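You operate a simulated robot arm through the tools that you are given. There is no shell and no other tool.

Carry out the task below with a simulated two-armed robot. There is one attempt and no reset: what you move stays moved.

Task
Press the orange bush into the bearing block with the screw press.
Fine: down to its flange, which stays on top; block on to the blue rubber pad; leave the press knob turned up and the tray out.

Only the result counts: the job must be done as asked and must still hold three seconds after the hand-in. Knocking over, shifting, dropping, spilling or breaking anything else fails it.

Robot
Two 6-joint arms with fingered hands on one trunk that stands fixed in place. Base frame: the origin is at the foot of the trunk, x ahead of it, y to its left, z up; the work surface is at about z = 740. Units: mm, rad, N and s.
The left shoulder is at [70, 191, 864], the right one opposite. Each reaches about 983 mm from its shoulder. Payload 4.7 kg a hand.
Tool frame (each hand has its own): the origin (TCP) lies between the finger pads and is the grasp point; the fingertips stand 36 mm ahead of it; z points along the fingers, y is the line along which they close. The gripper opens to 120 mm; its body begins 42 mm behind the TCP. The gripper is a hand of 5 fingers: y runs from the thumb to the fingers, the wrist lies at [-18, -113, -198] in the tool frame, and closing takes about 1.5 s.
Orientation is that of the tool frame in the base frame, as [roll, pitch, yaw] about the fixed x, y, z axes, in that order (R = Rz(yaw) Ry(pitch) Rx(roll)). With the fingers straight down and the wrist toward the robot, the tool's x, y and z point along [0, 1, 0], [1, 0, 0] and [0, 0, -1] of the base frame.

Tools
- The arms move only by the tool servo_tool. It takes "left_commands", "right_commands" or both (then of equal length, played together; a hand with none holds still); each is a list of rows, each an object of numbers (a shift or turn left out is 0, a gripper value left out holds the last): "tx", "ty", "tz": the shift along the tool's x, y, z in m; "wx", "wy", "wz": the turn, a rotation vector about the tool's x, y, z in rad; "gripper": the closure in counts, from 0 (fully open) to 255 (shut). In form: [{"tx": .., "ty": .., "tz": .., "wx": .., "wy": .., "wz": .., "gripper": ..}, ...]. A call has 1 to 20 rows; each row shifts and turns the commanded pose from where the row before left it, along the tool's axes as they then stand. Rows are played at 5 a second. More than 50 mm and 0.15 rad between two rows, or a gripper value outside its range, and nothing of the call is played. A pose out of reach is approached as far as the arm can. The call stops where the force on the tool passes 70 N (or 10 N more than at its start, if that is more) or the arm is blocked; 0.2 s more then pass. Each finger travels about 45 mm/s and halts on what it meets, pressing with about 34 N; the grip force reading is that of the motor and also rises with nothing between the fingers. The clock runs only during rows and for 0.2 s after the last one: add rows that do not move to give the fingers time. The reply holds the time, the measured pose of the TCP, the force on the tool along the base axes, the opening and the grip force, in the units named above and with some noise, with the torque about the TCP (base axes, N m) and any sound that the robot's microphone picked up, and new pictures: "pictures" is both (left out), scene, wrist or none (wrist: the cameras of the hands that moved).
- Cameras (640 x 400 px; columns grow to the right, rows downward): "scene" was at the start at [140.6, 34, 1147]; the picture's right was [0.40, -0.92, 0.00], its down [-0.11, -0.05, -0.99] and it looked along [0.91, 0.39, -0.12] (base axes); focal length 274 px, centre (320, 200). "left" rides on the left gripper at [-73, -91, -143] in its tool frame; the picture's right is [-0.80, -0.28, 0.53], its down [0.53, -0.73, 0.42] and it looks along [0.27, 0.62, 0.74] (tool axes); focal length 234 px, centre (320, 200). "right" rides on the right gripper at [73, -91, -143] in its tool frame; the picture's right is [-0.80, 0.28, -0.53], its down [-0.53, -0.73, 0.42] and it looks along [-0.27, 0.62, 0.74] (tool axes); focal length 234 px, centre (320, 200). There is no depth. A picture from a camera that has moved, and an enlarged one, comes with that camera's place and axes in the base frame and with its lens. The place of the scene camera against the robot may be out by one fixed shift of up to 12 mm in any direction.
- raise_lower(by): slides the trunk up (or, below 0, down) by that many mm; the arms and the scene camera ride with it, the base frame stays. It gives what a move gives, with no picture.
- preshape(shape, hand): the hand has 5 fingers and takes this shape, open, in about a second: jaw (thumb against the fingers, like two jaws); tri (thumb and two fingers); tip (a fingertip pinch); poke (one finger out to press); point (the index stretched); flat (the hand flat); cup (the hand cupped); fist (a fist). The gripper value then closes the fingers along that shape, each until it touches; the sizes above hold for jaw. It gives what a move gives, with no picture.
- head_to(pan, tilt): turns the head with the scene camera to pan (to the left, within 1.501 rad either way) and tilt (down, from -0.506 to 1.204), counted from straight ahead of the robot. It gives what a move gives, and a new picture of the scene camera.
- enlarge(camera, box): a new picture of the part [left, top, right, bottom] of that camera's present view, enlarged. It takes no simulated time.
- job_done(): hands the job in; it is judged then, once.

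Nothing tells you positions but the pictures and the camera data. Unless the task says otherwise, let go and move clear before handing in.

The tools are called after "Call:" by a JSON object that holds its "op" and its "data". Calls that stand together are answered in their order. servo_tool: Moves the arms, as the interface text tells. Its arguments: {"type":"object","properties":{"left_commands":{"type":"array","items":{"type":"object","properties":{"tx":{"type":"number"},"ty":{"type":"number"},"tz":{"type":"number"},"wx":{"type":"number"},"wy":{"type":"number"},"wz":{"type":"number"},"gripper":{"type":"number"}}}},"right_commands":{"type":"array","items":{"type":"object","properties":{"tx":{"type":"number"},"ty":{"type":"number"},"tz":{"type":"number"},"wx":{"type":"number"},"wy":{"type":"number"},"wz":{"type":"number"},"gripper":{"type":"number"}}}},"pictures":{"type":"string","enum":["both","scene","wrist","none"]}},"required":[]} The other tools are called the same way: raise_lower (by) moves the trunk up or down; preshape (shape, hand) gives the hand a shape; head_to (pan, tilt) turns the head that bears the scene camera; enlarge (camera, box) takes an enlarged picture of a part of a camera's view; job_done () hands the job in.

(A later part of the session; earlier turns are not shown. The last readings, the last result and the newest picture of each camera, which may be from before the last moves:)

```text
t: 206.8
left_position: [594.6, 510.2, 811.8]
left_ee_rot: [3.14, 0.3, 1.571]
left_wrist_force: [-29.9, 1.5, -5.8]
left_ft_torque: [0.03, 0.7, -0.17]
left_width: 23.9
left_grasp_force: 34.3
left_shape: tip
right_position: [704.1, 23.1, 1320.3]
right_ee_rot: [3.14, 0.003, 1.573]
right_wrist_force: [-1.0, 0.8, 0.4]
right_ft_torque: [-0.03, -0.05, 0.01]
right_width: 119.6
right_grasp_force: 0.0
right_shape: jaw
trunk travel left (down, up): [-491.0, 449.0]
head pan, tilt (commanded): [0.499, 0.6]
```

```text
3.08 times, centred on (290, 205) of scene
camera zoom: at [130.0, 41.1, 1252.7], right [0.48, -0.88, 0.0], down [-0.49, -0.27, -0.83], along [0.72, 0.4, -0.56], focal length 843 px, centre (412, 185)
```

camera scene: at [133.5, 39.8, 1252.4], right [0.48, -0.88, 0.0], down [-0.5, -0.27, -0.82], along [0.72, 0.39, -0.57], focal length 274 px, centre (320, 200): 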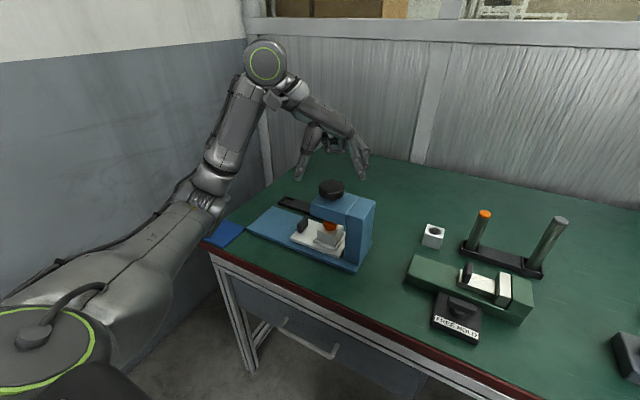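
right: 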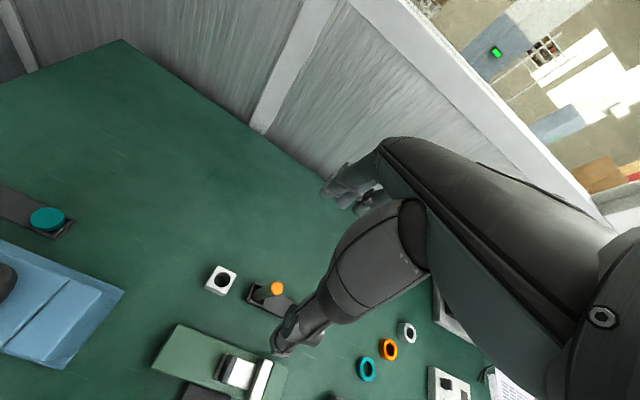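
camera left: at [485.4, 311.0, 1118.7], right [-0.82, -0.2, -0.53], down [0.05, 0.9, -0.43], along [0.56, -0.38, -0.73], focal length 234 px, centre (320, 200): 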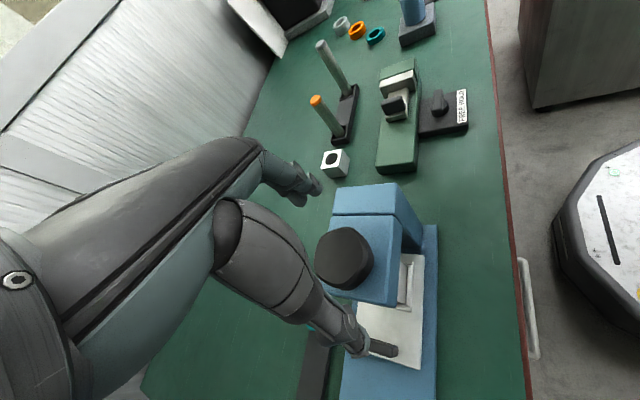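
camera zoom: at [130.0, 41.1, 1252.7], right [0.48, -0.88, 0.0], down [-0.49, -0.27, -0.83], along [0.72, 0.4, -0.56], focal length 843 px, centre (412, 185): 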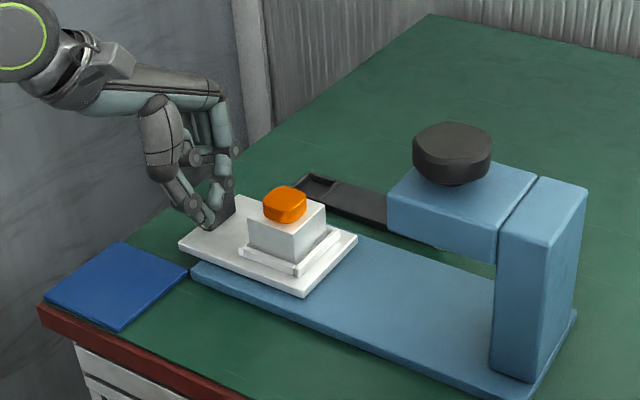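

The tray reached its outer stop and the fingers started slipping on the handle. I open the fingers and look.

Call:
{"op": "servo_tool", "data": {"left_commands": [{"gripper": 160}, {"gripper": 100}, {}, {}, {}], "pictures": "none"}}

Call:
{"op": "enlarge", "data": {"camera": "scene", "box": [220, 150, 340, 250]}}

Call:
{"op": "enlarge", "data": {"camera": "left", "box": [260, 160, 440, 320]}}

```text
t: 208.0
left_position: [598.3, 509.5, 812.3]
left_ee_rot: [3.136, 0.302, 1.57]
left_wrist_force: [-0.2, 0.2, 0.6]
left_ft_torque: [0.02, -0.01, 0.01]
left_width: 72.5
left_grasp_force: 0.1
left_shape: tip
right_position: [709.0, 21.4, 1318.7]
right_ee_rot: [-3.139, 0.001, 1.57]
right_wrist_force: [-0.1, 0.0, -0.2]
right_ft_torque: [-0.03, -0.01, -0.03]
right_width: 119.8
right_grasp_force: 0.0
right_shape: jaw
trunk travel left (down, up): [-491.0, 449.0]
head pan, tilt (commanded): [0.499, 0.6]
```

```text
4.00 times, centred on (280, 200) of scene
camera zoom: at [133.4, 39.8, 1252.5], right [0.48, -0.88, 0.0], down [-0.5, -0.27, -0.82], along [0.72, 0.39, -0.57], focal length 1096 px, centre (480, 200)
```

zoom: 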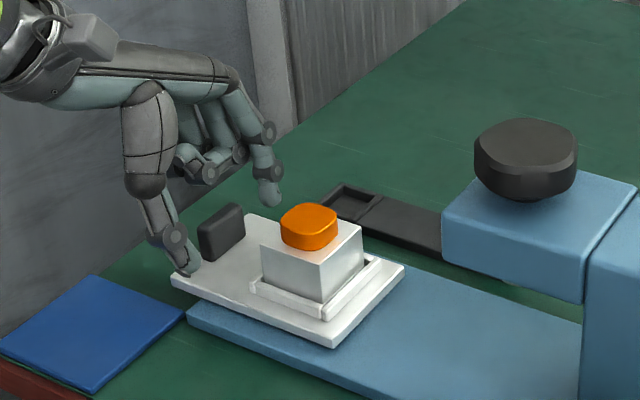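

```text
2.50 times, centred on (350, 240) of left
camera zoom: at [506.5, 482.2, 971.0], right [-0.28, -0.92, -0.26], down [-0.73, 0.38, -0.57], along [0.62, 0.04, -0.78], focal length 585 px, centre (245, 100)
```

zoom: 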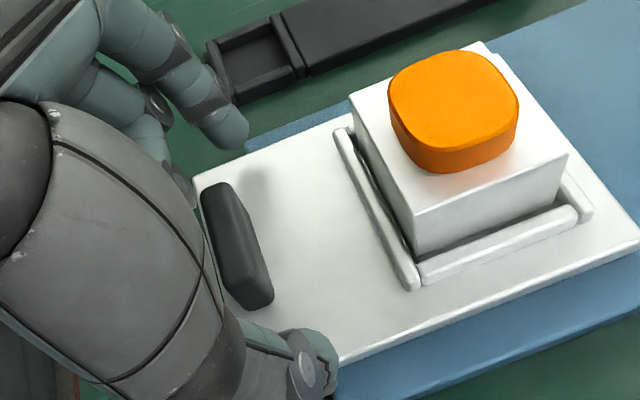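

The tray is back at its original out position. Now I retreat the hand up and inspect the bush seating closely.

Call:
{"op": "servo_tool", "data": {"left_commands": [{"tz": -0.005}, {"tz": -0.01}, {"tz": -0.01}, {"tz": -0.01}, {"tz": -0.01}, {"tz": -0.01}, {"tz": -0.01}, {"tz": -0.01}, {"tz": -0.01}, {"tz": -0.01}, {}], "pictures": "none"}}

Call:
{"op": "enlarge", "data": {"camera": "scene", "box": [255, 190, 310, 240]}}

Call:
{"op": "enlarge", "data": {"camera": "left", "box": [340, 150, 480, 290]}}

```text
t: 210.4
left_position: [597.5, 536.6, 903.2]
left_ee_rot: [3.138, 0.303, 1.569]
left_wrist_force: [-0.8, 0.0, -0.5]
left_ft_torque: [0.0, -0.02, 0.02]
left_width: 72.4
left_grasp_force: 0.0
left_shape: tip
right_position: [708.6, 21.1, 1318.5]
right_ee_rot: [-3.139, -0.001, 1.57]
right_wrist_force: [0.8, 0.7, -0.1]
right_ft_torque: [-0.03, -0.02, -0.01]
right_width: 119.7
right_grasp_force: 0.0
right_shape: jaw
trunk travel left (down, up): [-491.0, 449.0]
head pan, tilt (commanded): [0.499, 0.6]
```

```text
8.00 times, centred on (282, 215) of scene
camera zoom: at [133.6, 39.8, 1252.4], right [0.48, -0.88, 0.0], down [-0.5, -0.27, -0.82], along [0.72, 0.39, -0.57], focal length 2192 px, centre (620, 80)
```

zoom: 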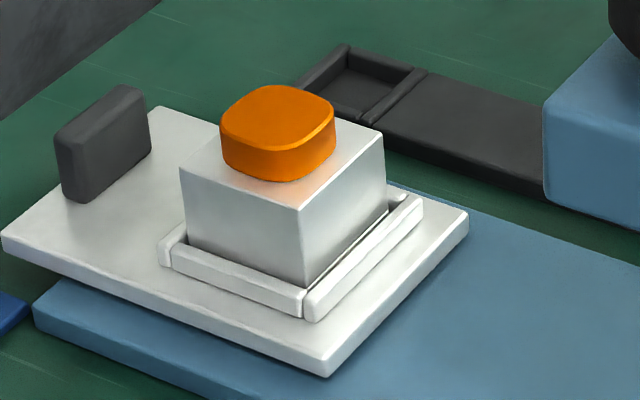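

```text
2.86 times, centred on (410, 220) of left
camera zoom: at [505.9, 510.9, 1061.8], right [-0.28, -0.92, -0.26], down [-0.73, 0.38, -0.57], along [0.62, 0.04, -0.78], focal length 669 px, centre (63, 143)
```

zoom: 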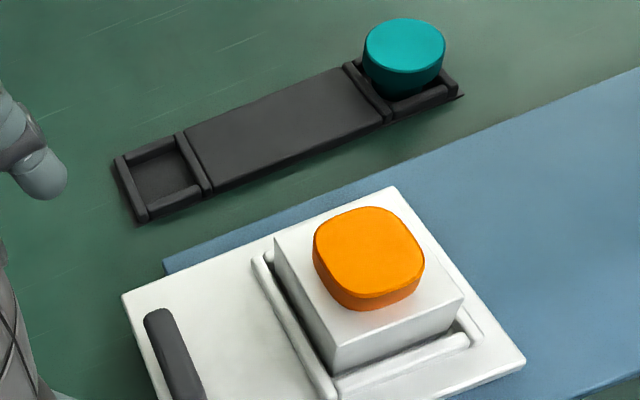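

Call:
{"op": "enlarge", "data": {"camera": "scene", "box": [267, 197, 292, 222]}}

Call:
{"op": "enlarge", "data": {"camera": "scene", "box": [300, 170, 380, 240]}}

```text
16.00 times, centred on (280, 210) of scene
camera zoom: at [133.6, 39.8, 1252.4], right [0.48, -0.88, 0.0], down [-0.5, -0.27, -0.82], along [0.72, 0.39, -0.57], focal length 4385 px, centre (968, 48)
```

zoom: 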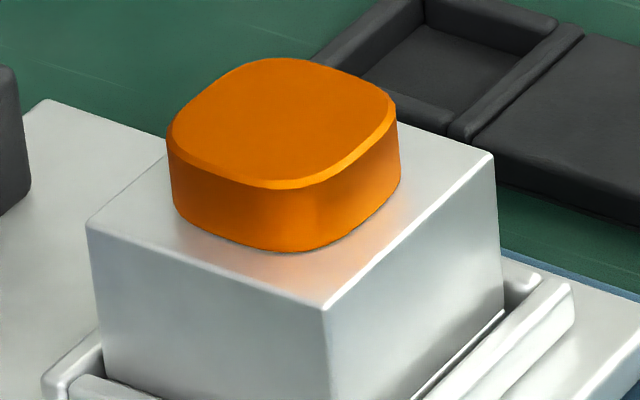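

```text
5.71 times, centred on (340, 205) of scene
camera zoom: at [133.6, 39.8, 1252.4], right [0.48, -0.88, 0.0], down [-0.5, -0.27, -0.82], along [0.72, 0.39, -0.57], focal length 1566 px, centre (206, 171)
```

zoom: 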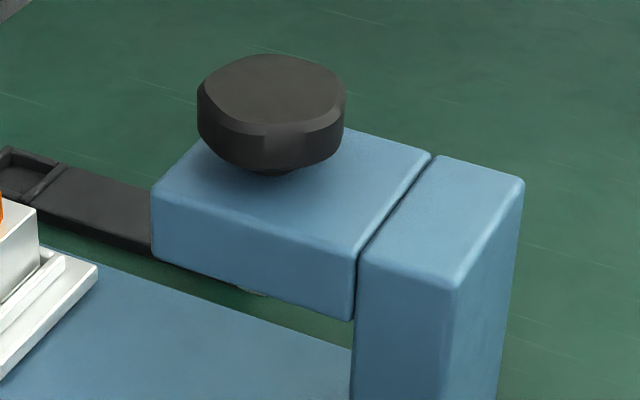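

The bush is flush and the knob is at its top position. Now I untilt, return over the block, and prepare to grip the block itself by its x sides.

Call:
{"op": "servo_tool", "data": {"left_commands": [{"wy": 0.05}, {"wy": 0.05}, {"wy": 0.05}, {"wy": 0.05}, {"wy": 0.05}, {"wy": 0.05}, {"tx": -0.01}, {"tx": -0.01}, {"tx": -0.01}, {"tx": -0.01}, {"tx": -0.01}, {"tx": -0.01}, {"tx": -0.01}, {"tx": -0.01}, {"tx": -0.01}, {"tx": -0.01}, {"tx": -0.005}, {}], "pictures": "none"}}

Call:
{"op": "preshape", "data": {"hand": "left", "shape": "tri"}}

Call:
{"op": "servo_tool", "data": {"left_commands": [{"gripper": 70}, {}, {}, {}], "pictures": "both"}}

Call:
{"op": "enlarge", "data": {"camera": "left", "box": [240, 160, 440, 320]}}

Call:
{"op": "enlarge", "data": {"camera": "scene", "box": [230, 130, 330, 240]}}

```text
t: 214.2
left_position: [597.9, 432.0, 904.7]
left_ee_rot: [3.139, 0.002, 1.572]
left_wrist_force: [-0.5, -0.2, 0.4]
left_ft_torque: [0.03, 0.02, -0.02]
left_width: 72.5
left_grasp_force: 0.0
left_shape: tip
right_position: [708.6, 21.8, 1317.8]
right_ee_rot: [-3.141, 0.0, 1.569]
right_wrist_force: [0.1, 0.9, -0.1]
right_ft_torque: [0.02, -0.03, -0.01]
right_width: 119.9
right_grasp_force: 0.1
right_shape: jaw
trunk travel left (down, up): [-491.0, 449.0]
head pan, tilt (commanded): [0.499, 0.6]
```

```text
t: 215.1
left_position: [598.0, 431.3, 903.5]
left_ee_rot: [3.138, 0.004, 1.571]
left_wrist_force: [0.3, -0.1, 1.1]
left_ft_torque: [-0.04, 0.0, 0.0]
left_width: 120.0
left_grasp_force: 0.1
left_shape: tri
right_position: [708.4, 21.2, 1318.6]
right_ee_rot: [-3.14, 0.001, 1.572]
right_wrist_force: [0.7, 1.0, 0.3]
right_ft_torque: [-0.02, 0.0, 0.02]
right_width: 119.6
right_grasp_force: 0.0
right_shape: jaw
trunk travel left (down, up): [-491.0, 449.0]
head pan, tilt (commanded): [0.499, 0.6]
```

```text
t: 216.1
left_position: [598.1, 430.6, 903.1]
left_ee_rot: [3.138, 0.001, 1.57]
left_wrist_force: [-0.3, -0.4, 0.4]
left_ft_torque: [0.0, 0.01, 0.0]
left_width: 87.4
left_grasp_force: 0.1
left_shape: tri
right_position: [708.9, 21.2, 1317.9]
right_ee_rot: [-3.139, -0.001, 1.571]
right_wrist_force: [-0.1, 0.4, 0.2]
right_ft_torque: [-0.03, 0.04, -0.02]
right_width: 119.4
right_grasp_force: 0.0
right_shape: jaw
trunk travel left (down, up): [-491.0, 449.0]
head pan, tilt (commanded): [0.499, 0.6]
camera scene: at [133.6, 39.7, 1252.4], right [0.48, -0.88, 0.0], down [-0.5, -0.27, -0.82], along [0.72, 0.39, -0.57], focal length 274 px, centre (320, 200)
camera left: at [506.4, 359.6, 1046.6], right [-0.28, -0.8, -0.53], down [-0.73, 0.53, -0.43], along [0.62, 0.27, -0.74], focal length 234 px, centre (320, 200)
```

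scene: 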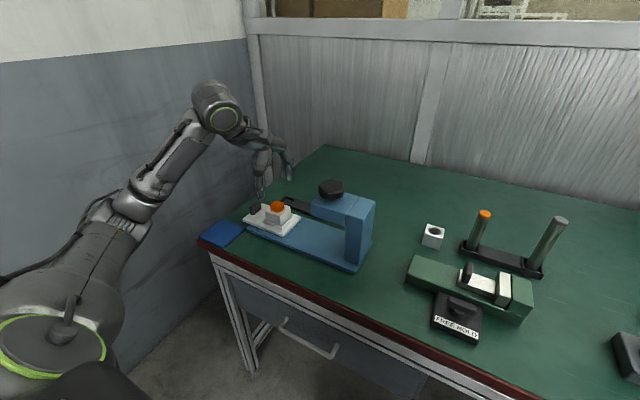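
left: 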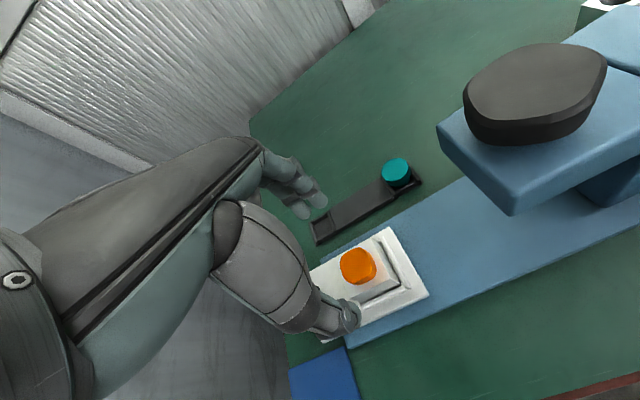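

```text
2.50 times, centred on (340, 240) of left
camera zoom: at [506.4, 359.6, 1046.6], right [-0.28, -0.8, -0.53], down [-0.73, 0.53, -0.43], along [0.62, 0.27, -0.74], focal length 585 px, centre (270, 100)
```

zoom: 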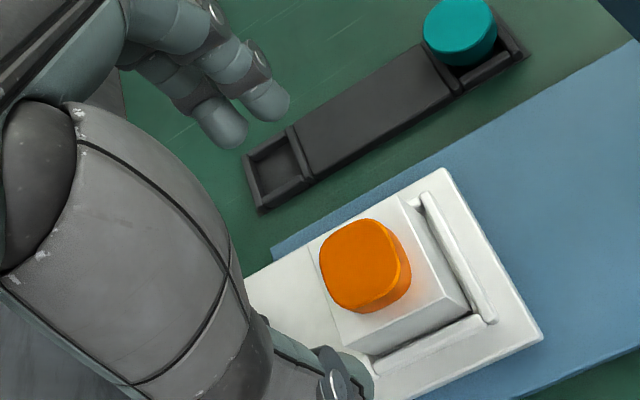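

```text
3.64 times, centred on (280, 185) of scene
camera zoom: at [133.6, 39.7, 1252.4], right [0.48, -0.88, 0.0], down [-0.5, -0.27, -0.82], along [0.72, 0.39, -0.57], focal length 997 px, centre (466, 254)
```

zoom: 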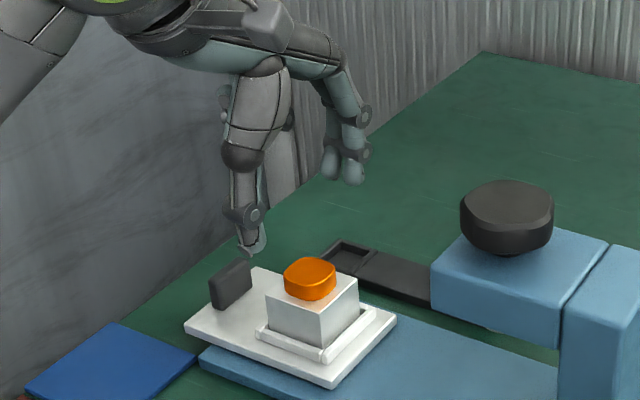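

Centred over the block. I descend so the fingertips straddle the block above the nest rails.

Call:
{"op": "servo_tool", "data": {"left_commands": [{"tz": 0.01}, {"tz": 0.01}, {"tz": 0.01}, {"tz": 0.01}, {"tz": 0.01}, {"tz": 0.01}, {}], "pictures": "none"}}

Call:
{"op": "enlarge", "data": {"camera": "scene", "box": [245, 165, 315, 235]}}

Call:
{"op": "enlarge", "data": {"camera": "left", "box": [240, 160, 440, 320]}}

```text
t: 217.7
left_position: [598.3, 431.0, 843.0]
left_ee_rot: [3.137, 0.0, 1.571]
left_wrist_force: [-0.1, -0.2, 0.6]
left_ft_torque: [-0.02, 0.01, -0.03]
left_width: 87.4
left_grasp_force: 0.2
left_shape: tri
right_position: [708.2, 19.3, 1318.6]
right_ee_rot: [-3.139, 0.0, 1.571]
right_wrist_force: [-0.1, 0.8, 0.1]
right_ft_torque: [0.0, -0.01, 0.02]
right_width: 119.6
right_grasp_force: 0.2
right_shape: jaw
trunk travel left (down, up): [-491.0, 449.0]
head pan, tilt (commanded): [0.499, 0.6]
```

```text
5.71 times, centred on (280, 200) of scene
camera zoom: at [133.5, 39.6, 1252.5], right [0.48, -0.88, 0.0], down [-0.5, -0.27, -0.82], along [0.72, 0.39, -0.57], focal length 1566 px, centre (549, 200)
```

zoom: 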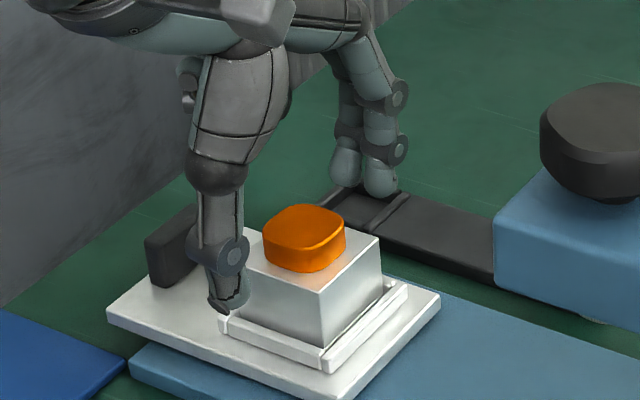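

```text
2.50 times, centred on (340, 240) of left
camera zoom: at [506.3, 359.7, 986.5], right [-0.28, -0.8, -0.53], down [-0.73, 0.53, -0.43], along [0.62, 0.27, -0.73], focal length 585 px, centre (270, 100)
```

zoom: 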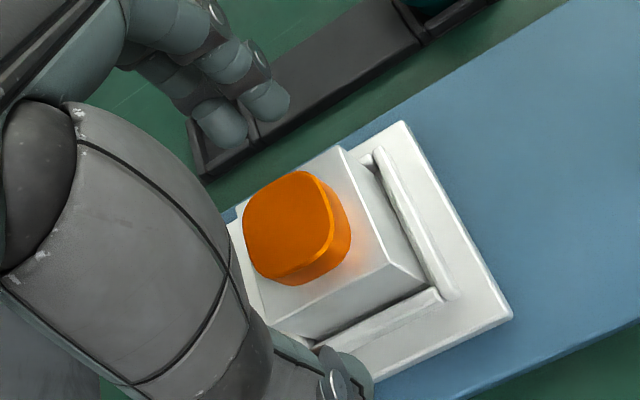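

Clearances look fine. Down 25 mm more, then close on the block.

Call:
{"op": "servo_tool", "data": {"left_commands": [{"tz": 0.01}, {"tz": 0.01}, {"tz": 0.005}, {}, {"gripper": 110}, {}, {"gripper": 150}, {}, {"gripper": 190}, {}, {}, {}], "pictures": "none"}}

Call:
{"op": "enlarge", "data": {"camera": "scene", "box": [245, 165, 315, 235]}}

Call:
{"op": "enlarge", "data": {"camera": "left", "box": [240, 160, 440, 320]}}

```text
t: 220.3
left_position: [597.1, 431.0, 819.5]
left_ee_rot: [3.138, 0.002, 1.571]
left_wrist_force: [-0.4, 0.6, -0.5]
left_ft_torque: [0.01, -0.03, 0.02]
left_width: 44.4
left_grasp_force: 34.1
left_shape: tri
right_position: [708.7, 21.4, 1318.1]
right_ee_rot: [-3.139, 0.0, 1.571]
right_wrist_force: [0.8, 0.5, -0.4]
right_ft_torque: [0.03, -0.01, 0.01]
right_width: 119.6
right_grasp_force: 0.0
right_shape: jaw
trunk travel left (down, up): [-491.0, 449.0]
head pan, tilt (commanded): [0.499, 0.6]
```

```text
5.71 times, centred on (280, 200) of scene
camera zoom: at [133.7, 39.8, 1252.4], right [0.48, -0.88, 0.0], down [-0.5, -0.27, -0.82], along [0.72, 0.39, -0.57], focal length 1566 px, centre (549, 200)
```

zoom: 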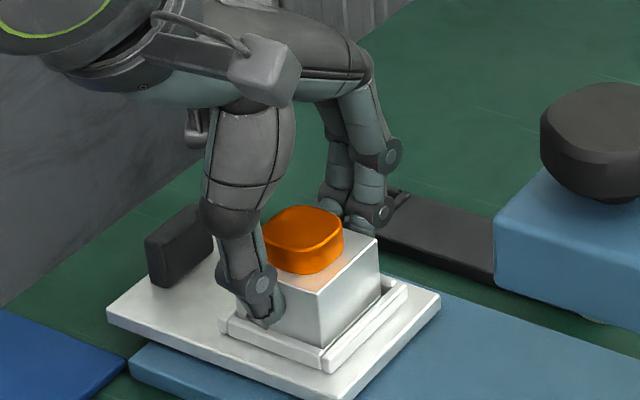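

```text
2.50 times, centred on (340, 240) of left
camera zoom: at [506.6, 360.0, 961.8], right [-0.28, -0.8, -0.52], down [-0.73, 0.53, -0.43], along [0.62, 0.27, -0.74], focal length 585 px, centre (270, 100)
```

zoom: 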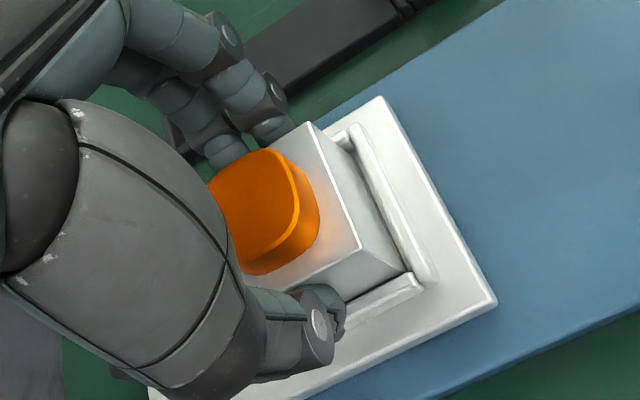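

Block gripped. I lift slowly and check that the block comes up with the bush and leaves the tray behind.

Call:
{"op": "servo_tool", "data": {"left_commands": [{"tz": -0.005}, {"tz": -0.005}, {"tz": -0.005}, {"tz": -0.005}, {}], "pictures": "none"}}

Call:
{"op": "enlarge", "data": {"camera": "scene", "box": [245, 165, 315, 235]}}

```text
t: 221.5
left_position: [598.2, 431.8, 838.5]
left_ee_rot: [3.138, 0.001, 1.572]
left_wrist_force: [0.0, 0.0, -2.5]
left_ft_torque: [-0.02, -0.01, 0.01]
left_width: 44.3
left_grasp_force: 34.3
left_shape: tri
right_position: [708.4, 21.5, 1319.0]
right_ee_rot: [-3.14, 0.001, 1.57]
right_wrist_force: [-0.6, 0.5, -0.3]
right_ft_torque: [-0.03, 0.01, 0.0]
right_width: 119.7
right_grasp_force: 0.0
right_shape: jaw
trunk travel left (down, up): [-491.0, 449.0]
head pan, tilt (commanded): [0.499, 0.6]
```

```text
5.71 times, centred on (280, 200) of scene
camera zoom: at [133.9, 39.9, 1252.4], right [0.48, -0.88, 0.0], down [-0.5, -0.27, -0.82], along [0.72, 0.39, -0.57], focal length 1566 px, centre (549, 200)
```

zoom: 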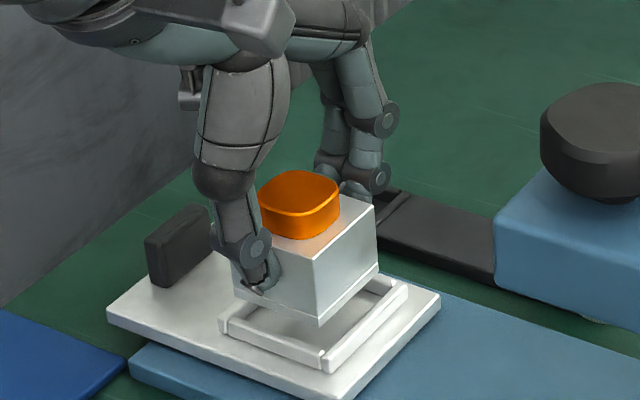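

The block with bush lifts cleanly (2.5 N). I raise more, then carry it toward the blue pad in small steps.

Call:
{"op": "servo_tool", "data": {"left_commands": [{"tz": -0.01}, {"tz": -0.01}, {"tz": -0.01}, {"tz": -0.01}, {"tx": 0.0074, "ty": -0.0064}, {"tx": 0.0074, "ty": -0.0064}, {"tx": 0.0074, "ty": -0.0064}, {"tx": 0.0074, "ty": -0.0064}, {"tx": 0.0074, "ty": -0.0064}, {"tx": 0.0074, "ty": -0.0064}, {"tx": 0.0074, "ty": -0.0064}, {"tx": 0.0074, "ty": -0.0064}, {}], "pictures": "both"}}

```text
t: 224.3
left_position: [547.9, 490.8, 877.7]
left_ee_rot: [3.137, 0.002, 1.572]
left_wrist_force: [-0.1, -0.1, -3.2]
left_ft_torque: [0.01, 0.03, -0.01]
left_width: 44.2
left_grasp_force: 33.2
left_shape: tri
right_position: [709.5, 22.0, 1317.4]
right_ee_rot: [-3.139, 0.0, 1.572]
right_wrist_force: [0.8, -0.8, -0.2]
right_ft_torque: [0.02, 0.03, 0.01]
right_width: 119.9
right_grasp_force: 0.0
right_shape: jaw
trunk travel left (down, up): [-491.0, 449.0]
head pan, tilt (commanded): [0.499, 0.6]
camera scene: at [134.1, 39.8, 1252.4], right [0.48, -0.88, 0.0], down [-0.5, -0.27, -0.82], along [0.72, 0.39, -0.57], focal length 274 px, centre (320, 200)
camera left: at [455.8, 419.3, 1021.0], right [-0.28, -0.8, -0.52], down [-0.73, 0.53, -0.43], along [0.62, 0.26, -0.74], focal length 234 px, centre (320, 200)
```

scene: 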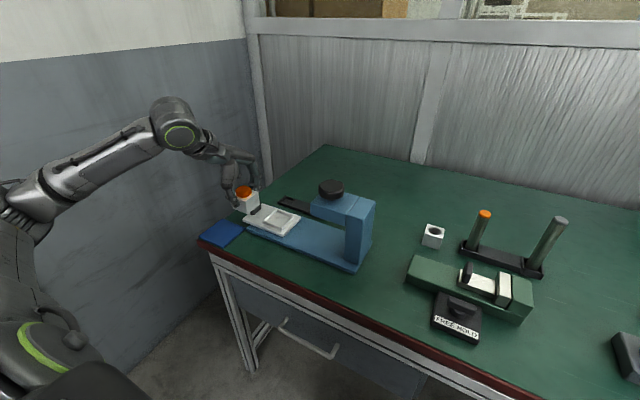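
left: 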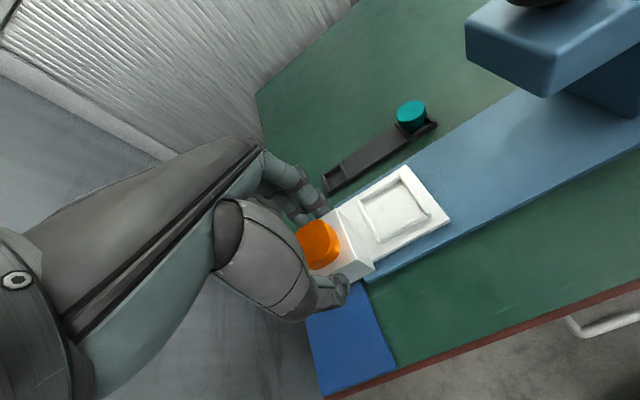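

The pad spans about x 456–540, y 505–594, centre ≈(498, 550). I carry on to above its centre.

Call:
{"op": "servo_tool", "data": {"left_commands": [{"tx": 0.0073, "ty": -0.0063}, {"tx": 0.0073, "ty": -0.0063}, {"tx": 0.0073, "ty": -0.0063}, {"tx": 0.0073, "ty": -0.0063}, {"tx": 0.0073, "ty": -0.0063}, {"tx": 0.0073, "ty": -0.0063}, {"tx": 0.0073, "ty": -0.0063}, {"tx": 0.0073, "ty": -0.0063}, {}], "pictures": "both"}}

Call:
{"op": "enlarge", "data": {"camera": "scene", "box": [180, 150, 300, 270]}}

Call:
{"op": "enlarge", "data": {"camera": "left", "box": [260, 200, 440, 360]}}

```text
t: 226.3
left_position: [511.5, 532.9, 877.1]
left_ee_rot: [3.139, 0.002, 1.571]
left_wrist_force: [0.0, -0.5, -2.5]
left_ft_torque: [-0.04, 0.03, 0.03]
left_width: 44.2
left_grasp_force: 33.4
left_shape: tri
left hand out of reach, approached as far as the arm can: row 7, 8
right_position: [709.0, 21.7, 1316.3]
right_ee_rot: [-3.139, 0.0, 1.57]
right_wrist_force: [0.2, 0.1, 0.8]
right_ft_torque: [0.0, 0.0, 0.01]
right_width: 119.4
right_grasp_force: 0.0
right_shape: jaw
trunk travel left (down, up): [-491.0, 449.0]
head pan, tilt (commanded): [0.499, 0.6]
camera scene: at [133.9, 39.9, 1252.4], right [0.48, -0.88, 0.0], down [-0.5, -0.27, -0.82], along [0.72, 0.39, -0.57], focal length 274 px, centre (320, 200)
camera left: at [419.7, 461.3, 1020.3], right [-0.28, -0.8, -0.52], down [-0.73, 0.53, -0.43], along [0.62, 0.26, -0.74], focal length 234 px, centre (320, 200)
```

scene: 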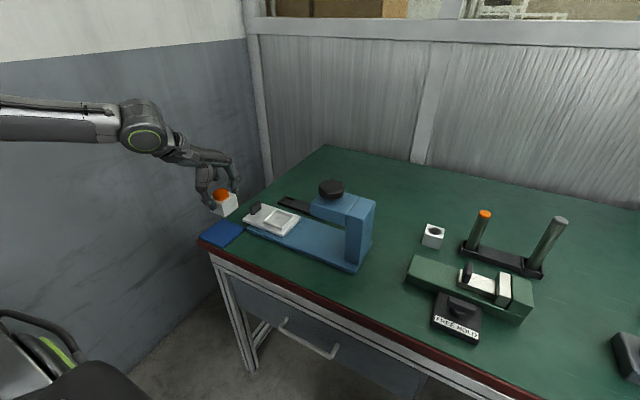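
left: 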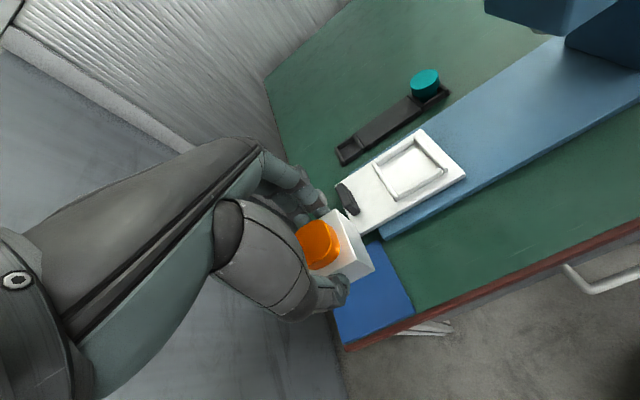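

```text
3.33 times, centred on (240, 210) of scene
camera zoom: at [133.9, 39.9, 1252.4], right [0.48, -0.88, 0.0], down [-0.5, -0.27, -0.82], along [0.72, 0.39, -0.57], focal length 914 px, centre (587, 167)
```

zoom: 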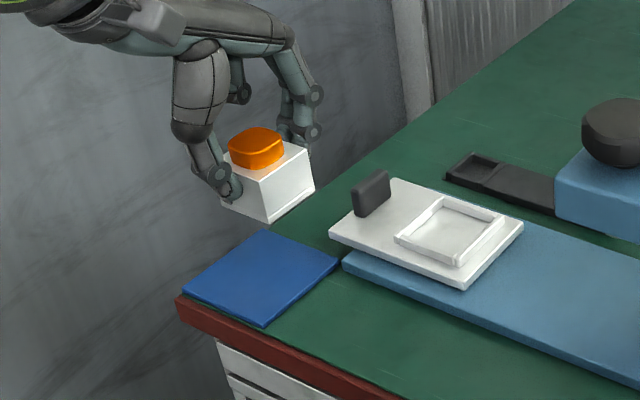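

```text
2.50 times, centred on (350, 280) of left
camera zoom: at [419.7, 461.3, 1020.3], right [-0.28, -0.8, -0.52], down [-0.73, 0.53, -0.43], along [0.62, 0.26, -0.74], focal length 585 px, centre (245, 0)
```

zoom: 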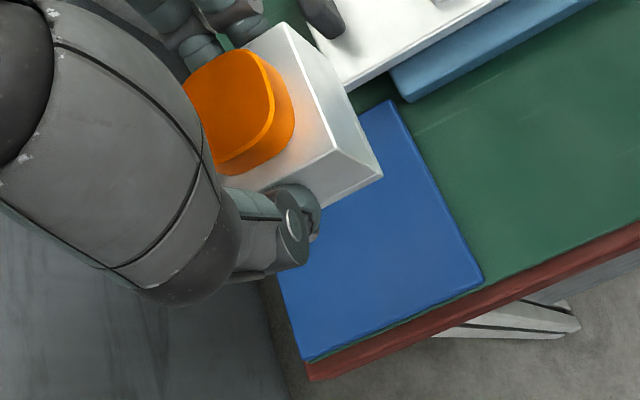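

The arm is near a fold limit here (wrist low relative to the shoulder). I'll raise the hand 150 mm in place and then lower the trunk by the same amount, which keeps the block height but improves the reach.

Call:
{"op": "servo_tool", "data": {"left_commands": [{"tz": -0.01}, {"tz": -0.01}, {"tz": -0.01}, {"tz": -0.01}, {"tz": -0.01}, {"tz": -0.01}, {"tz": -0.01}, {"tz": -0.01}, {"tz": -0.01}, {"tz": -0.01}, {"tz": -0.01}, {"tz": -0.01}, {"tz": -0.01}, {"tz": -0.01}, {"tz": -0.01}, {"tz": -0.01}, {}], "pictures": "scene"}}

```text
t: 229.9
left_position: [521.4, 519.1, 1032.2]
left_ee_rot: [3.138, 0.003, 1.569]
left_wrist_force: [0.1, 1.1, -2.2]
left_ft_torque: [-0.03, 0.01, 0.01]
left_width: 44.2
left_grasp_force: 34.4
left_shape: tri
left hand out of reach, approached as far as the arm can: row 1, 2, 4, 8
right_position: [707.9, 21.1, 1317.8]
right_ee_rot: [-3.139, 0.001, 1.57]
right_wrist_force: [-0.2, 0.3, -0.8]
right_ft_torque: [-0.01, 0.02, 0.0]
right_width: 119.4
right_grasp_force: 0.1
right_shape: jaw
trunk travel left (down, up): [-491.0, 449.0]
head pan, tilt (commanded): [0.499, 0.6]
camera scene: at [133.8, 40.2, 1252.4], right [0.48, -0.88, 0.0], down [-0.5, -0.27, -0.82], along [0.72, 0.39, -0.57], focal length 274 px, centre (320, 200)
```

scene: 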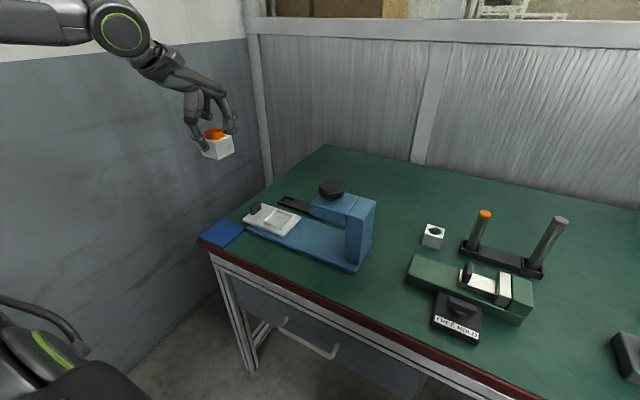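

Raised. Now lower the trunk by 150 mm (hand returns to z≈882, the right arm to its original height).

Call:
{"op": "raise_lower", "data": {"by": -150}}

Call:
{"op": "servo_tool", "data": {"left_commands": [{"tx": 0.008, "ty": -0.006}, {"tx": 0.008, "ty": -0.006}, {"tx": 0.008, "ty": -0.006}, {"tx": 0.007, "ty": -0.006}, {}], "pictures": "scene"}}

```text
t: 231.7
left_position: [520.2, 520.4, 882.7]
left_ee_rot: [3.139, 0.003, 1.571]
left_wrist_force: [-1.0, 0.4, -2.5]
left_ft_torque: [0.0, -0.04, 0.02]
left_width: 44.5
left_grasp_force: 34.3
left_shape: tri
right_position: [709.3, 21.5, 1168.0]
right_ee_rot: [-3.14, 0.0, 1.57]
right_wrist_force: [1.0, 0.5, -0.2]
right_ft_torque: [0.0, -0.01, 0.0]
right_width: 119.5
right_grasp_force: 0.1
right_shape: jaw
trunk travel left (down, up): [-341.0, 599.0]
head pan, tilt (commanded): [0.499, 0.6]
```

```text
t: 232.9
left_position: [515.5, 527.0, 882.3]
left_ee_rot: [3.137, 0.001, 1.571]
left_wrist_force: [-0.3, 0.0, -2.5]
left_ft_torque: [-0.04, -0.01, 0.03]
left_width: 44.1
left_grasp_force: 33.8
left_shape: tri
left hand out of reach, approached as far as the arm can: row 2, 3, 4
right_position: [709.3, 21.4, 1167.4]
right_ee_rot: [-3.14, -0.001, 1.572]
right_wrist_force: [-0.5, -0.3, 0.2]
right_ft_torque: [0.01, -0.02, 0.01]
right_width: 119.6
right_grasp_force: 0.2
right_shape: jaw
trunk travel left (down, up): [-341.0, 599.0]
head pan, tilt (commanded): [0.499, 0.6]
camera scene: at [133.7, 40.0, 1102.4], right [0.48, -0.88, 0.0], down [-0.5, -0.27, -0.82], along [0.72, 0.39, -0.57], focal length 274 px, centre (320, 200)
```

scene: 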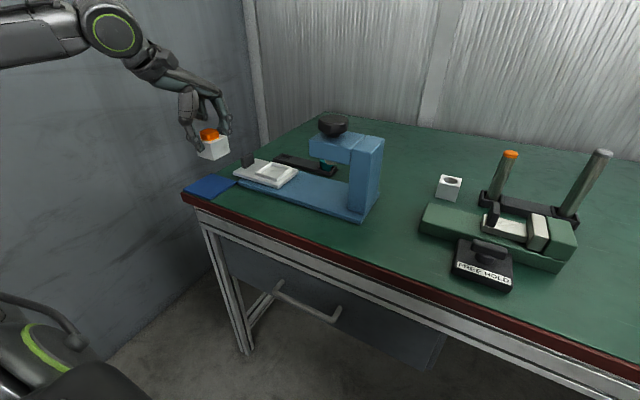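

The limit here is hand yaw versus arm direction; a small counter-clockwise yaw should free it. I rotate ~0.2 rad and continue to the pad centre.

Call:
{"op": "servo_tool", "data": {"left_commands": [{"wz": -0.05}, {"wz": -0.05}, {"wz": -0.05}, {"wz": -0.05}, {}], "pictures": "none"}}

```text
t: 234.1
left_position: [515.3, 526.1, 882.2]
left_ee_rot: [3.138, 0.004, 1.77]
left_wrist_force: [-0.2, -0.1, -2.4]
left_ft_torque: [0.03, 0.07, 0.01]
left_width: 44.0
left_grasp_force: 33.8
left_shape: tri
right_position: [708.6, 21.5, 1168.5]
right_ee_rot: [-3.14, 0.0, 1.572]
right_wrist_force: [0.0, -1.1, -0.6]
right_ft_torque: [0.0, 0.01, 0.02]
right_width: 119.7
right_grasp_force: 0.0
right_shape: jaw
trunk travel left (down, up): [-341.0, 599.0]
head pan, tilt (commanded): [0.499, 0.6]
```

Call:
{"op": "servo_tool", "data": {"left_commands": [{"tx": 0.0065, "ty": -0.003}, {"tx": 0.0065, "ty": -0.003}, {"tx": 0.0065, "ty": -0.003}, {"tx": 0.0065, "ty": -0.003}, {}], "pictures": "scene"}}

Call:
{"op": "enlarge", "data": {"camera": "left", "box": [240, 200, 440, 360]}}

Call:
{"op": "enlarge", "data": {"camera": "scene", "box": [160, 100, 280, 220]}}

```text
t: 235.3
left_position: [510.7, 536.1, 884.1]
left_ee_rot: [3.137, 0.004, 1.769]
left_wrist_force: [0.0, -0.1, -1.9]
left_ft_torque: [0.0, -0.01, -0.02]
left_width: 44.1
left_grasp_force: 33.9
left_shape: tri
left hand out of reach, approached as far as the arm can: row 2, 3, 4
right_position: [708.7, 20.7, 1169.3]
right_ee_rot: [-3.14, -0.001, 1.57]
right_wrist_force: [-0.8, -0.8, -0.1]
right_ft_torque: [0.0, -0.03, 0.03]
right_width: 119.5
right_grasp_force: 0.1
right_shape: jaw
trunk travel left (down, up): [-341.0, 599.0]
head pan, tilt (commanded): [0.499, 0.6]
camera scene: at [133.7, 40.1, 1102.4], right [0.48, -0.88, 0.0], down [-0.5, -0.27, -0.82], along [0.72, 0.39, -0.57], focal length 274 px, centre (320, 200)
```

scene: 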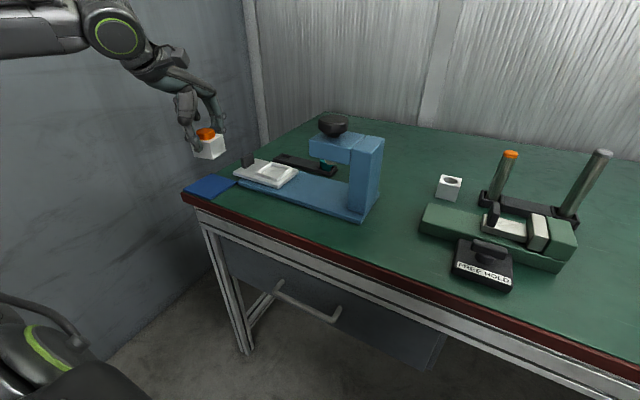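

```text
2.50 times, centred on (340, 280) of left
camera zoom: at [435.6, 446.8, 1026.2], right [-0.11, -0.84, -0.52], down [-0.82, 0.38, -0.43], along [0.56, 0.38, -0.74], focal length 585 px, centre (270, 0)
```

zoom: 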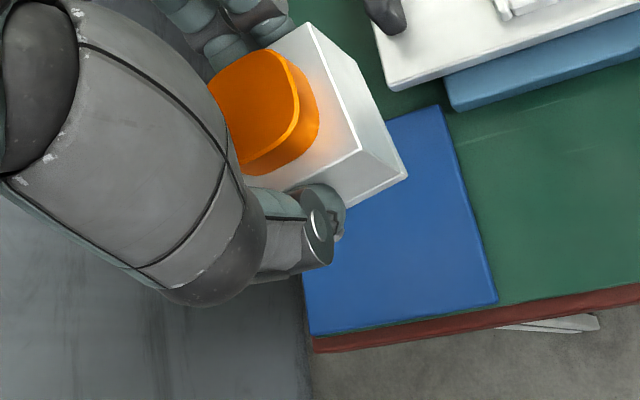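

```text
3.33 times, centred on (220, 160) of scene
camera zoom: at [133.7, 40.1, 1102.4], right [0.48, -0.88, 0.0], down [-0.5, -0.27, -0.82], along [0.72, 0.39, -0.57], focal length 914 px, centre (653, 333)
```

zoom: 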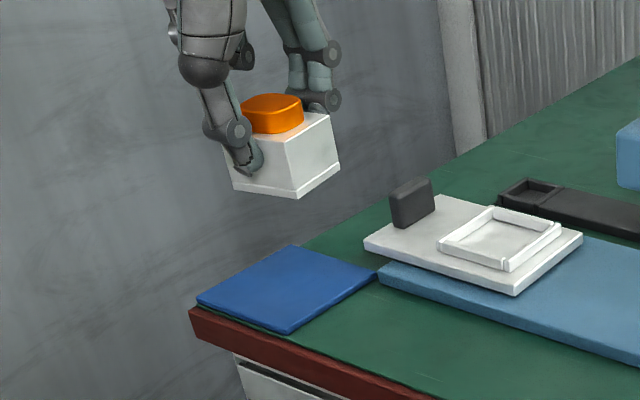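

The reach gained only a little. I look at the arm's posture to decide how to get the remaining ~18 mm toward the pad centre.

Call:
{"op": "head_to", "data": {"pan": 1.2, "tilt": 0.3}}

```text
t: 236.3
left_position: [511.8, 535.3, 882.7]
left_ee_rot: [3.136, 0.004, 1.771]
left_wrist_force: [-0.2, 0.0, -1.9]
left_ft_torque: [0.01, 0.01, 0.0]
left_width: 44.2
left_grasp_force: 34.1
left_shape: tri
right_position: [708.5, 23.4, 1169.0]
right_ee_rot: [3.141, 0.0, 1.57]
right_wrist_force: [1.1, 0.4, 0.2]
right_ft_torque: [0.0, 0.01, -0.03]
right_width: 119.7
right_grasp_force: 0.0
right_shape: jaw
trunk travel left (down, up): [-341.0, 599.0]
head pan, tilt (commanded): [1.201, 0.3]
camera scene: at [89.9, 84.6, 1129.9], right [0.93, -0.36, 0.0], down [-0.11, -0.28, -0.95], along [0.35, 0.89, -0.3], focal length 274 px, centre (320, 200)
```

scene: 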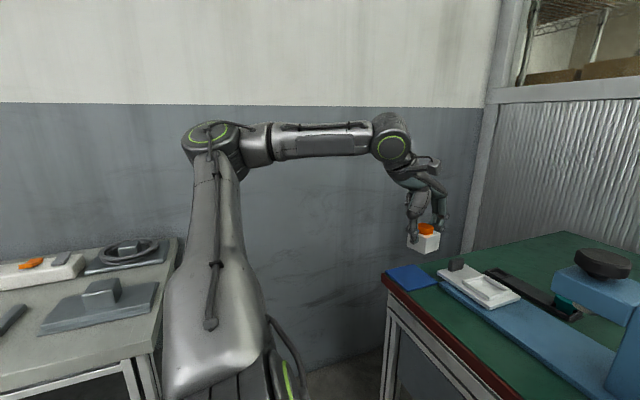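

The upper arm is at its outward limit, so more counter-clockwise hand yaw (bringing the wrist inward) is the way. I rotate ~0.35 rad more and then move to the pad centre.

Call:
{"op": "servo_tool", "data": {"left_commands": [{"wz": -0.05}, {"wz": -0.05}, {"wz": -0.05}, {"wz": -0.05}, {"wz": -0.05}, {"wz": -0.05}, {"wz": -0.05}, {}], "pictures": "none"}}

```text
t: 238.1
left_position: [511.0, 534.7, 882.7]
left_ee_rot: [3.138, 0.004, 2.12]
left_wrist_force: [-0.1, -0.2, -2.2]
left_ft_torque: [0.03, -0.01, 0.0]
left_width: 44.2
left_grasp_force: 34.5
left_shape: tri
right_position: [708.5, 22.3, 1168.1]
right_ee_rot: [-3.14, -0.001, 1.571]
right_wrist_force: [-0.4, 0.6, 0.9]
right_ft_torque: [0.02, 0.02, 0.0]
right_width: 119.5
right_grasp_force: 0.0
right_shape: jaw
trunk travel left (down, up): [-341.0, 599.0]
head pan, tilt (commanded): [1.201, 0.3]
```

Call:
{"op": "servo_tool", "data": {"left_commands": [{"tx": 0.0049, "ty": -0.0008}, {"tx": 0.0049, "ty": -0.0008}, {"tx": 0.0049, "ty": -0.0008}, {"tx": 0.0049, "ty": -0.0008}, {}], "pictures": "none"}}

Call:
{"op": "head_to", "data": {"pan": 0.7, "tilt": 0.6}}

Call:
{"op": "enlarge", "data": {"camera": "left", "box": [240, 200, 440, 360]}}

Call:
{"op": "enlarge", "data": {"camera": "scene", "box": [190, 90, 330, 210]}}

```text
t: 239.3
left_position: [497.4, 549.9, 882.0]
left_ee_rot: [3.141, 0.002, 2.12]
left_wrist_force: [0.0, 0.1, -1.7]
left_ft_torque: [0.02, 0.0, 0.03]
left_width: 44.2
left_grasp_force: 33.8
left_shape: tri
right_position: [709.1, 21.8, 1167.4]
right_ee_rot: [-3.139, -0.001, 1.572]
right_wrist_force: [0.4, 0.8, -0.2]
right_ft_torque: [0.01, -0.02, -0.04]
right_width: 119.8
right_grasp_force: 0.0
right_shape: jaw
trunk travel left (down, up): [-341.0, 599.0]
head pan, tilt (commanded): [1.201, 0.3]
```

```text
t: 240.3
left_position: [498.5, 550.5, 881.9]
left_ee_rot: [3.139, 0.002, 2.12]
left_wrist_force: [-0.8, 0.5, -2.3]
left_ft_torque: [0.02, -0.02, -0.02]
left_width: 44.2
left_grasp_force: 34.2
left_shape: tri
right_position: [708.0, 21.6, 1168.0]
right_ee_rot: [-3.14, 0.0, 1.571]
right_wrist_force: [-0.9, -0.5, -0.7]
right_ft_torque: [-0.01, -0.04, -0.01]
right_width: 119.7
right_grasp_force: 0.0
right_shape: jaw
trunk travel left (down, up): [-341.0, 599.0]
head pan, tilt (commanded): [0.7, 0.6]
camera scene: at [123.6, 54.6, 1102.5], right [0.64, -0.76, 0.0], down [-0.43, -0.36, -0.83], along [0.63, 0.53, -0.56], focal length 274 px, centre (320, 200)
```

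scene: 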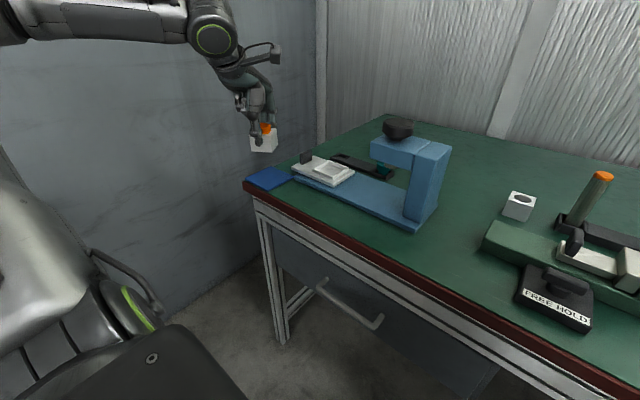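

```text
2.50 times, centred on (340, 280) of left
camera zoom: at [457.8, 441.3, 1025.9], right [0.18, -0.83, -0.52], down [-0.9, 0.07, -0.43], along [0.39, 0.55, -0.74], focal length 585 px, centre (270, 0)
```

zoom: 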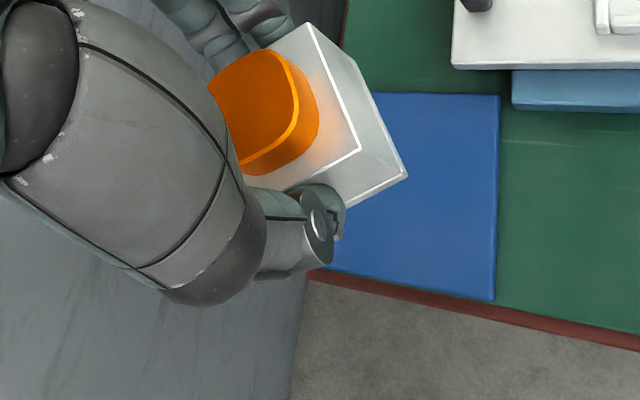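

```text
3.33 times, centred on (260, 150) of scene
camera zoom: at [123.6, 54.6, 1102.5], right [0.64, -0.76, 0.0], down [-0.43, -0.36, -0.83], along [0.63, 0.53, -0.56], focal length 914 px, centre (520, 367)
```

zoom: 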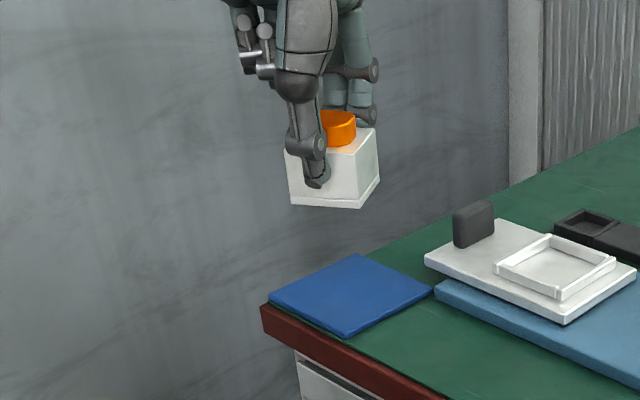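

I'm over the pad's centre (≈(500, 551)). Now I lower the block in small steps, checking for reach and contact.

Call:
{"op": "servo_tool", "data": {"left_commands": [{"tz": 0.008, "ty": 0.001}, {"tz": 0.008, "ty": 0.001}, {"tz": 0.008}, {"tz": 0.008}, {"tz": 0.008}, {"tz": 0.008}, {}], "pictures": "none"}}

Call:
{"op": "enlarge", "data": {"camera": "scene", "box": [200, 100, 320, 210]}}

Call:
{"op": "enlarge", "data": {"camera": "left", "box": [240, 200, 440, 360]}}

```text
t: 241.9
left_position: [501.0, 552.3, 835.3]
left_ee_rot: [3.141, 0.003, 2.121]
left_wrist_force: [-0.1, -0.1, -2.6]
left_ft_torque: [-0.02, 0.01, -0.03]
left_width: 44.2
left_grasp_force: 33.9
left_shape: tri
right_position: [707.7, 21.9, 1168.0]
right_ee_rot: [-3.14, 0.0, 1.573]
right_wrist_force: [-1.2, 0.4, -0.6]
right_ft_torque: [-0.02, 0.02, 0.01]
right_width: 119.4
right_grasp_force: 0.0
right_shape: jaw
trunk travel left (down, up): [-341.0, 599.0]
head pan, tilt (commanded): [0.7, 0.6]
```

```text
3.64 times, centred on (260, 155) of scene
camera zoom: at [123.6, 54.5, 1102.4], right [0.64, -0.77, 0.0], down [-0.43, -0.36, -0.82], along [0.63, 0.53, -0.57], focal length 997 px, centre (538, 364)
```

zoom: 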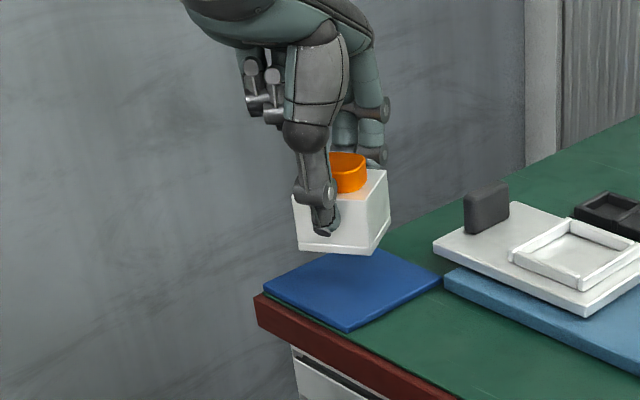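

```text
2.50 times, centred on (340, 280) of left
camera zoom: at [459.7, 442.4, 978.5], right [0.18, -0.83, -0.52], down [-0.9, 0.07, -0.43], along [0.39, 0.55, -0.74], focal length 585 px, centre (270, 0)
```

zoom: 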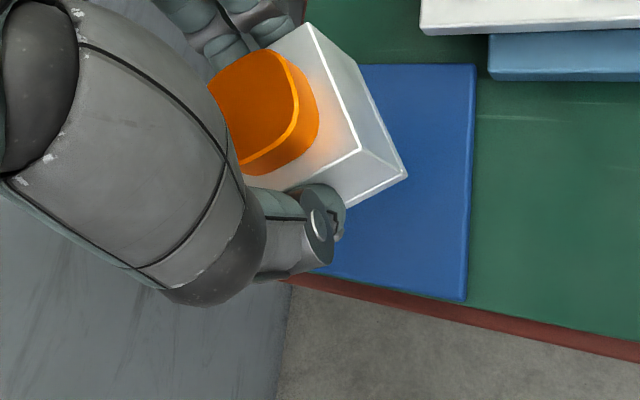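

Call:
{"op": "servo_tool", "data": {"left_commands": [{"tz": 0.007}, {"tz": 0.007}, {"tz": 0.007}, {"tz": 0.007}, {}], "pictures": "none"}}

Call:
{"op": "enlarge", "data": {"camera": "scene", "box": [220, 130, 300, 210]}}

```text
t: 243.1
left_position: [499.6, 552.5, 808.0]
left_ee_rot: [3.139, 0.004, 2.12]
left_wrist_force: [1.0, 0.2, -3.1]
left_ft_torque: [0.0, -0.02, 0.0]
left_width: 44.2
left_grasp_force: 33.6
left_shape: tri
right_position: [708.2, 22.2, 1167.0]
right_ee_rot: [-3.141, 0.0, 1.57]
right_wrist_force: [0.3, 0.7, 0.4]
right_ft_torque: [-0.01, -0.02, 0.0]
right_width: 119.5
right_grasp_force: 0.1
right_shape: jaw
trunk travel left (down, up): [-341.0, 599.0]
head pan, tilt (commanded): [0.7, 0.6]
```

```text
5.00 times, centred on (260, 170) of scene
camera zoom: at [123.6, 54.5, 1102.4], right [0.64, -0.77, 0.0], down [-0.43, -0.36, -0.82], along [0.63, 0.53, -0.57], focal length 1370 px, centre (620, 350)
```

zoom: 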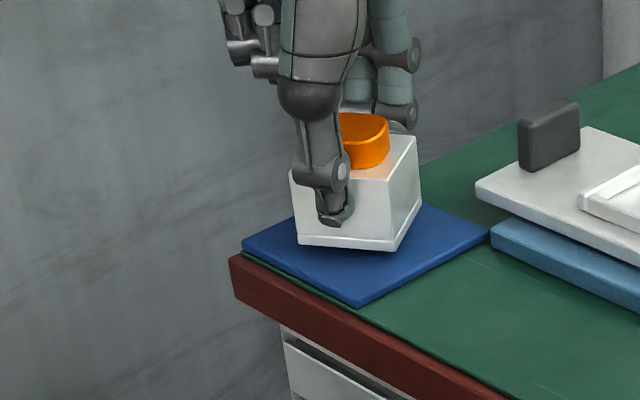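

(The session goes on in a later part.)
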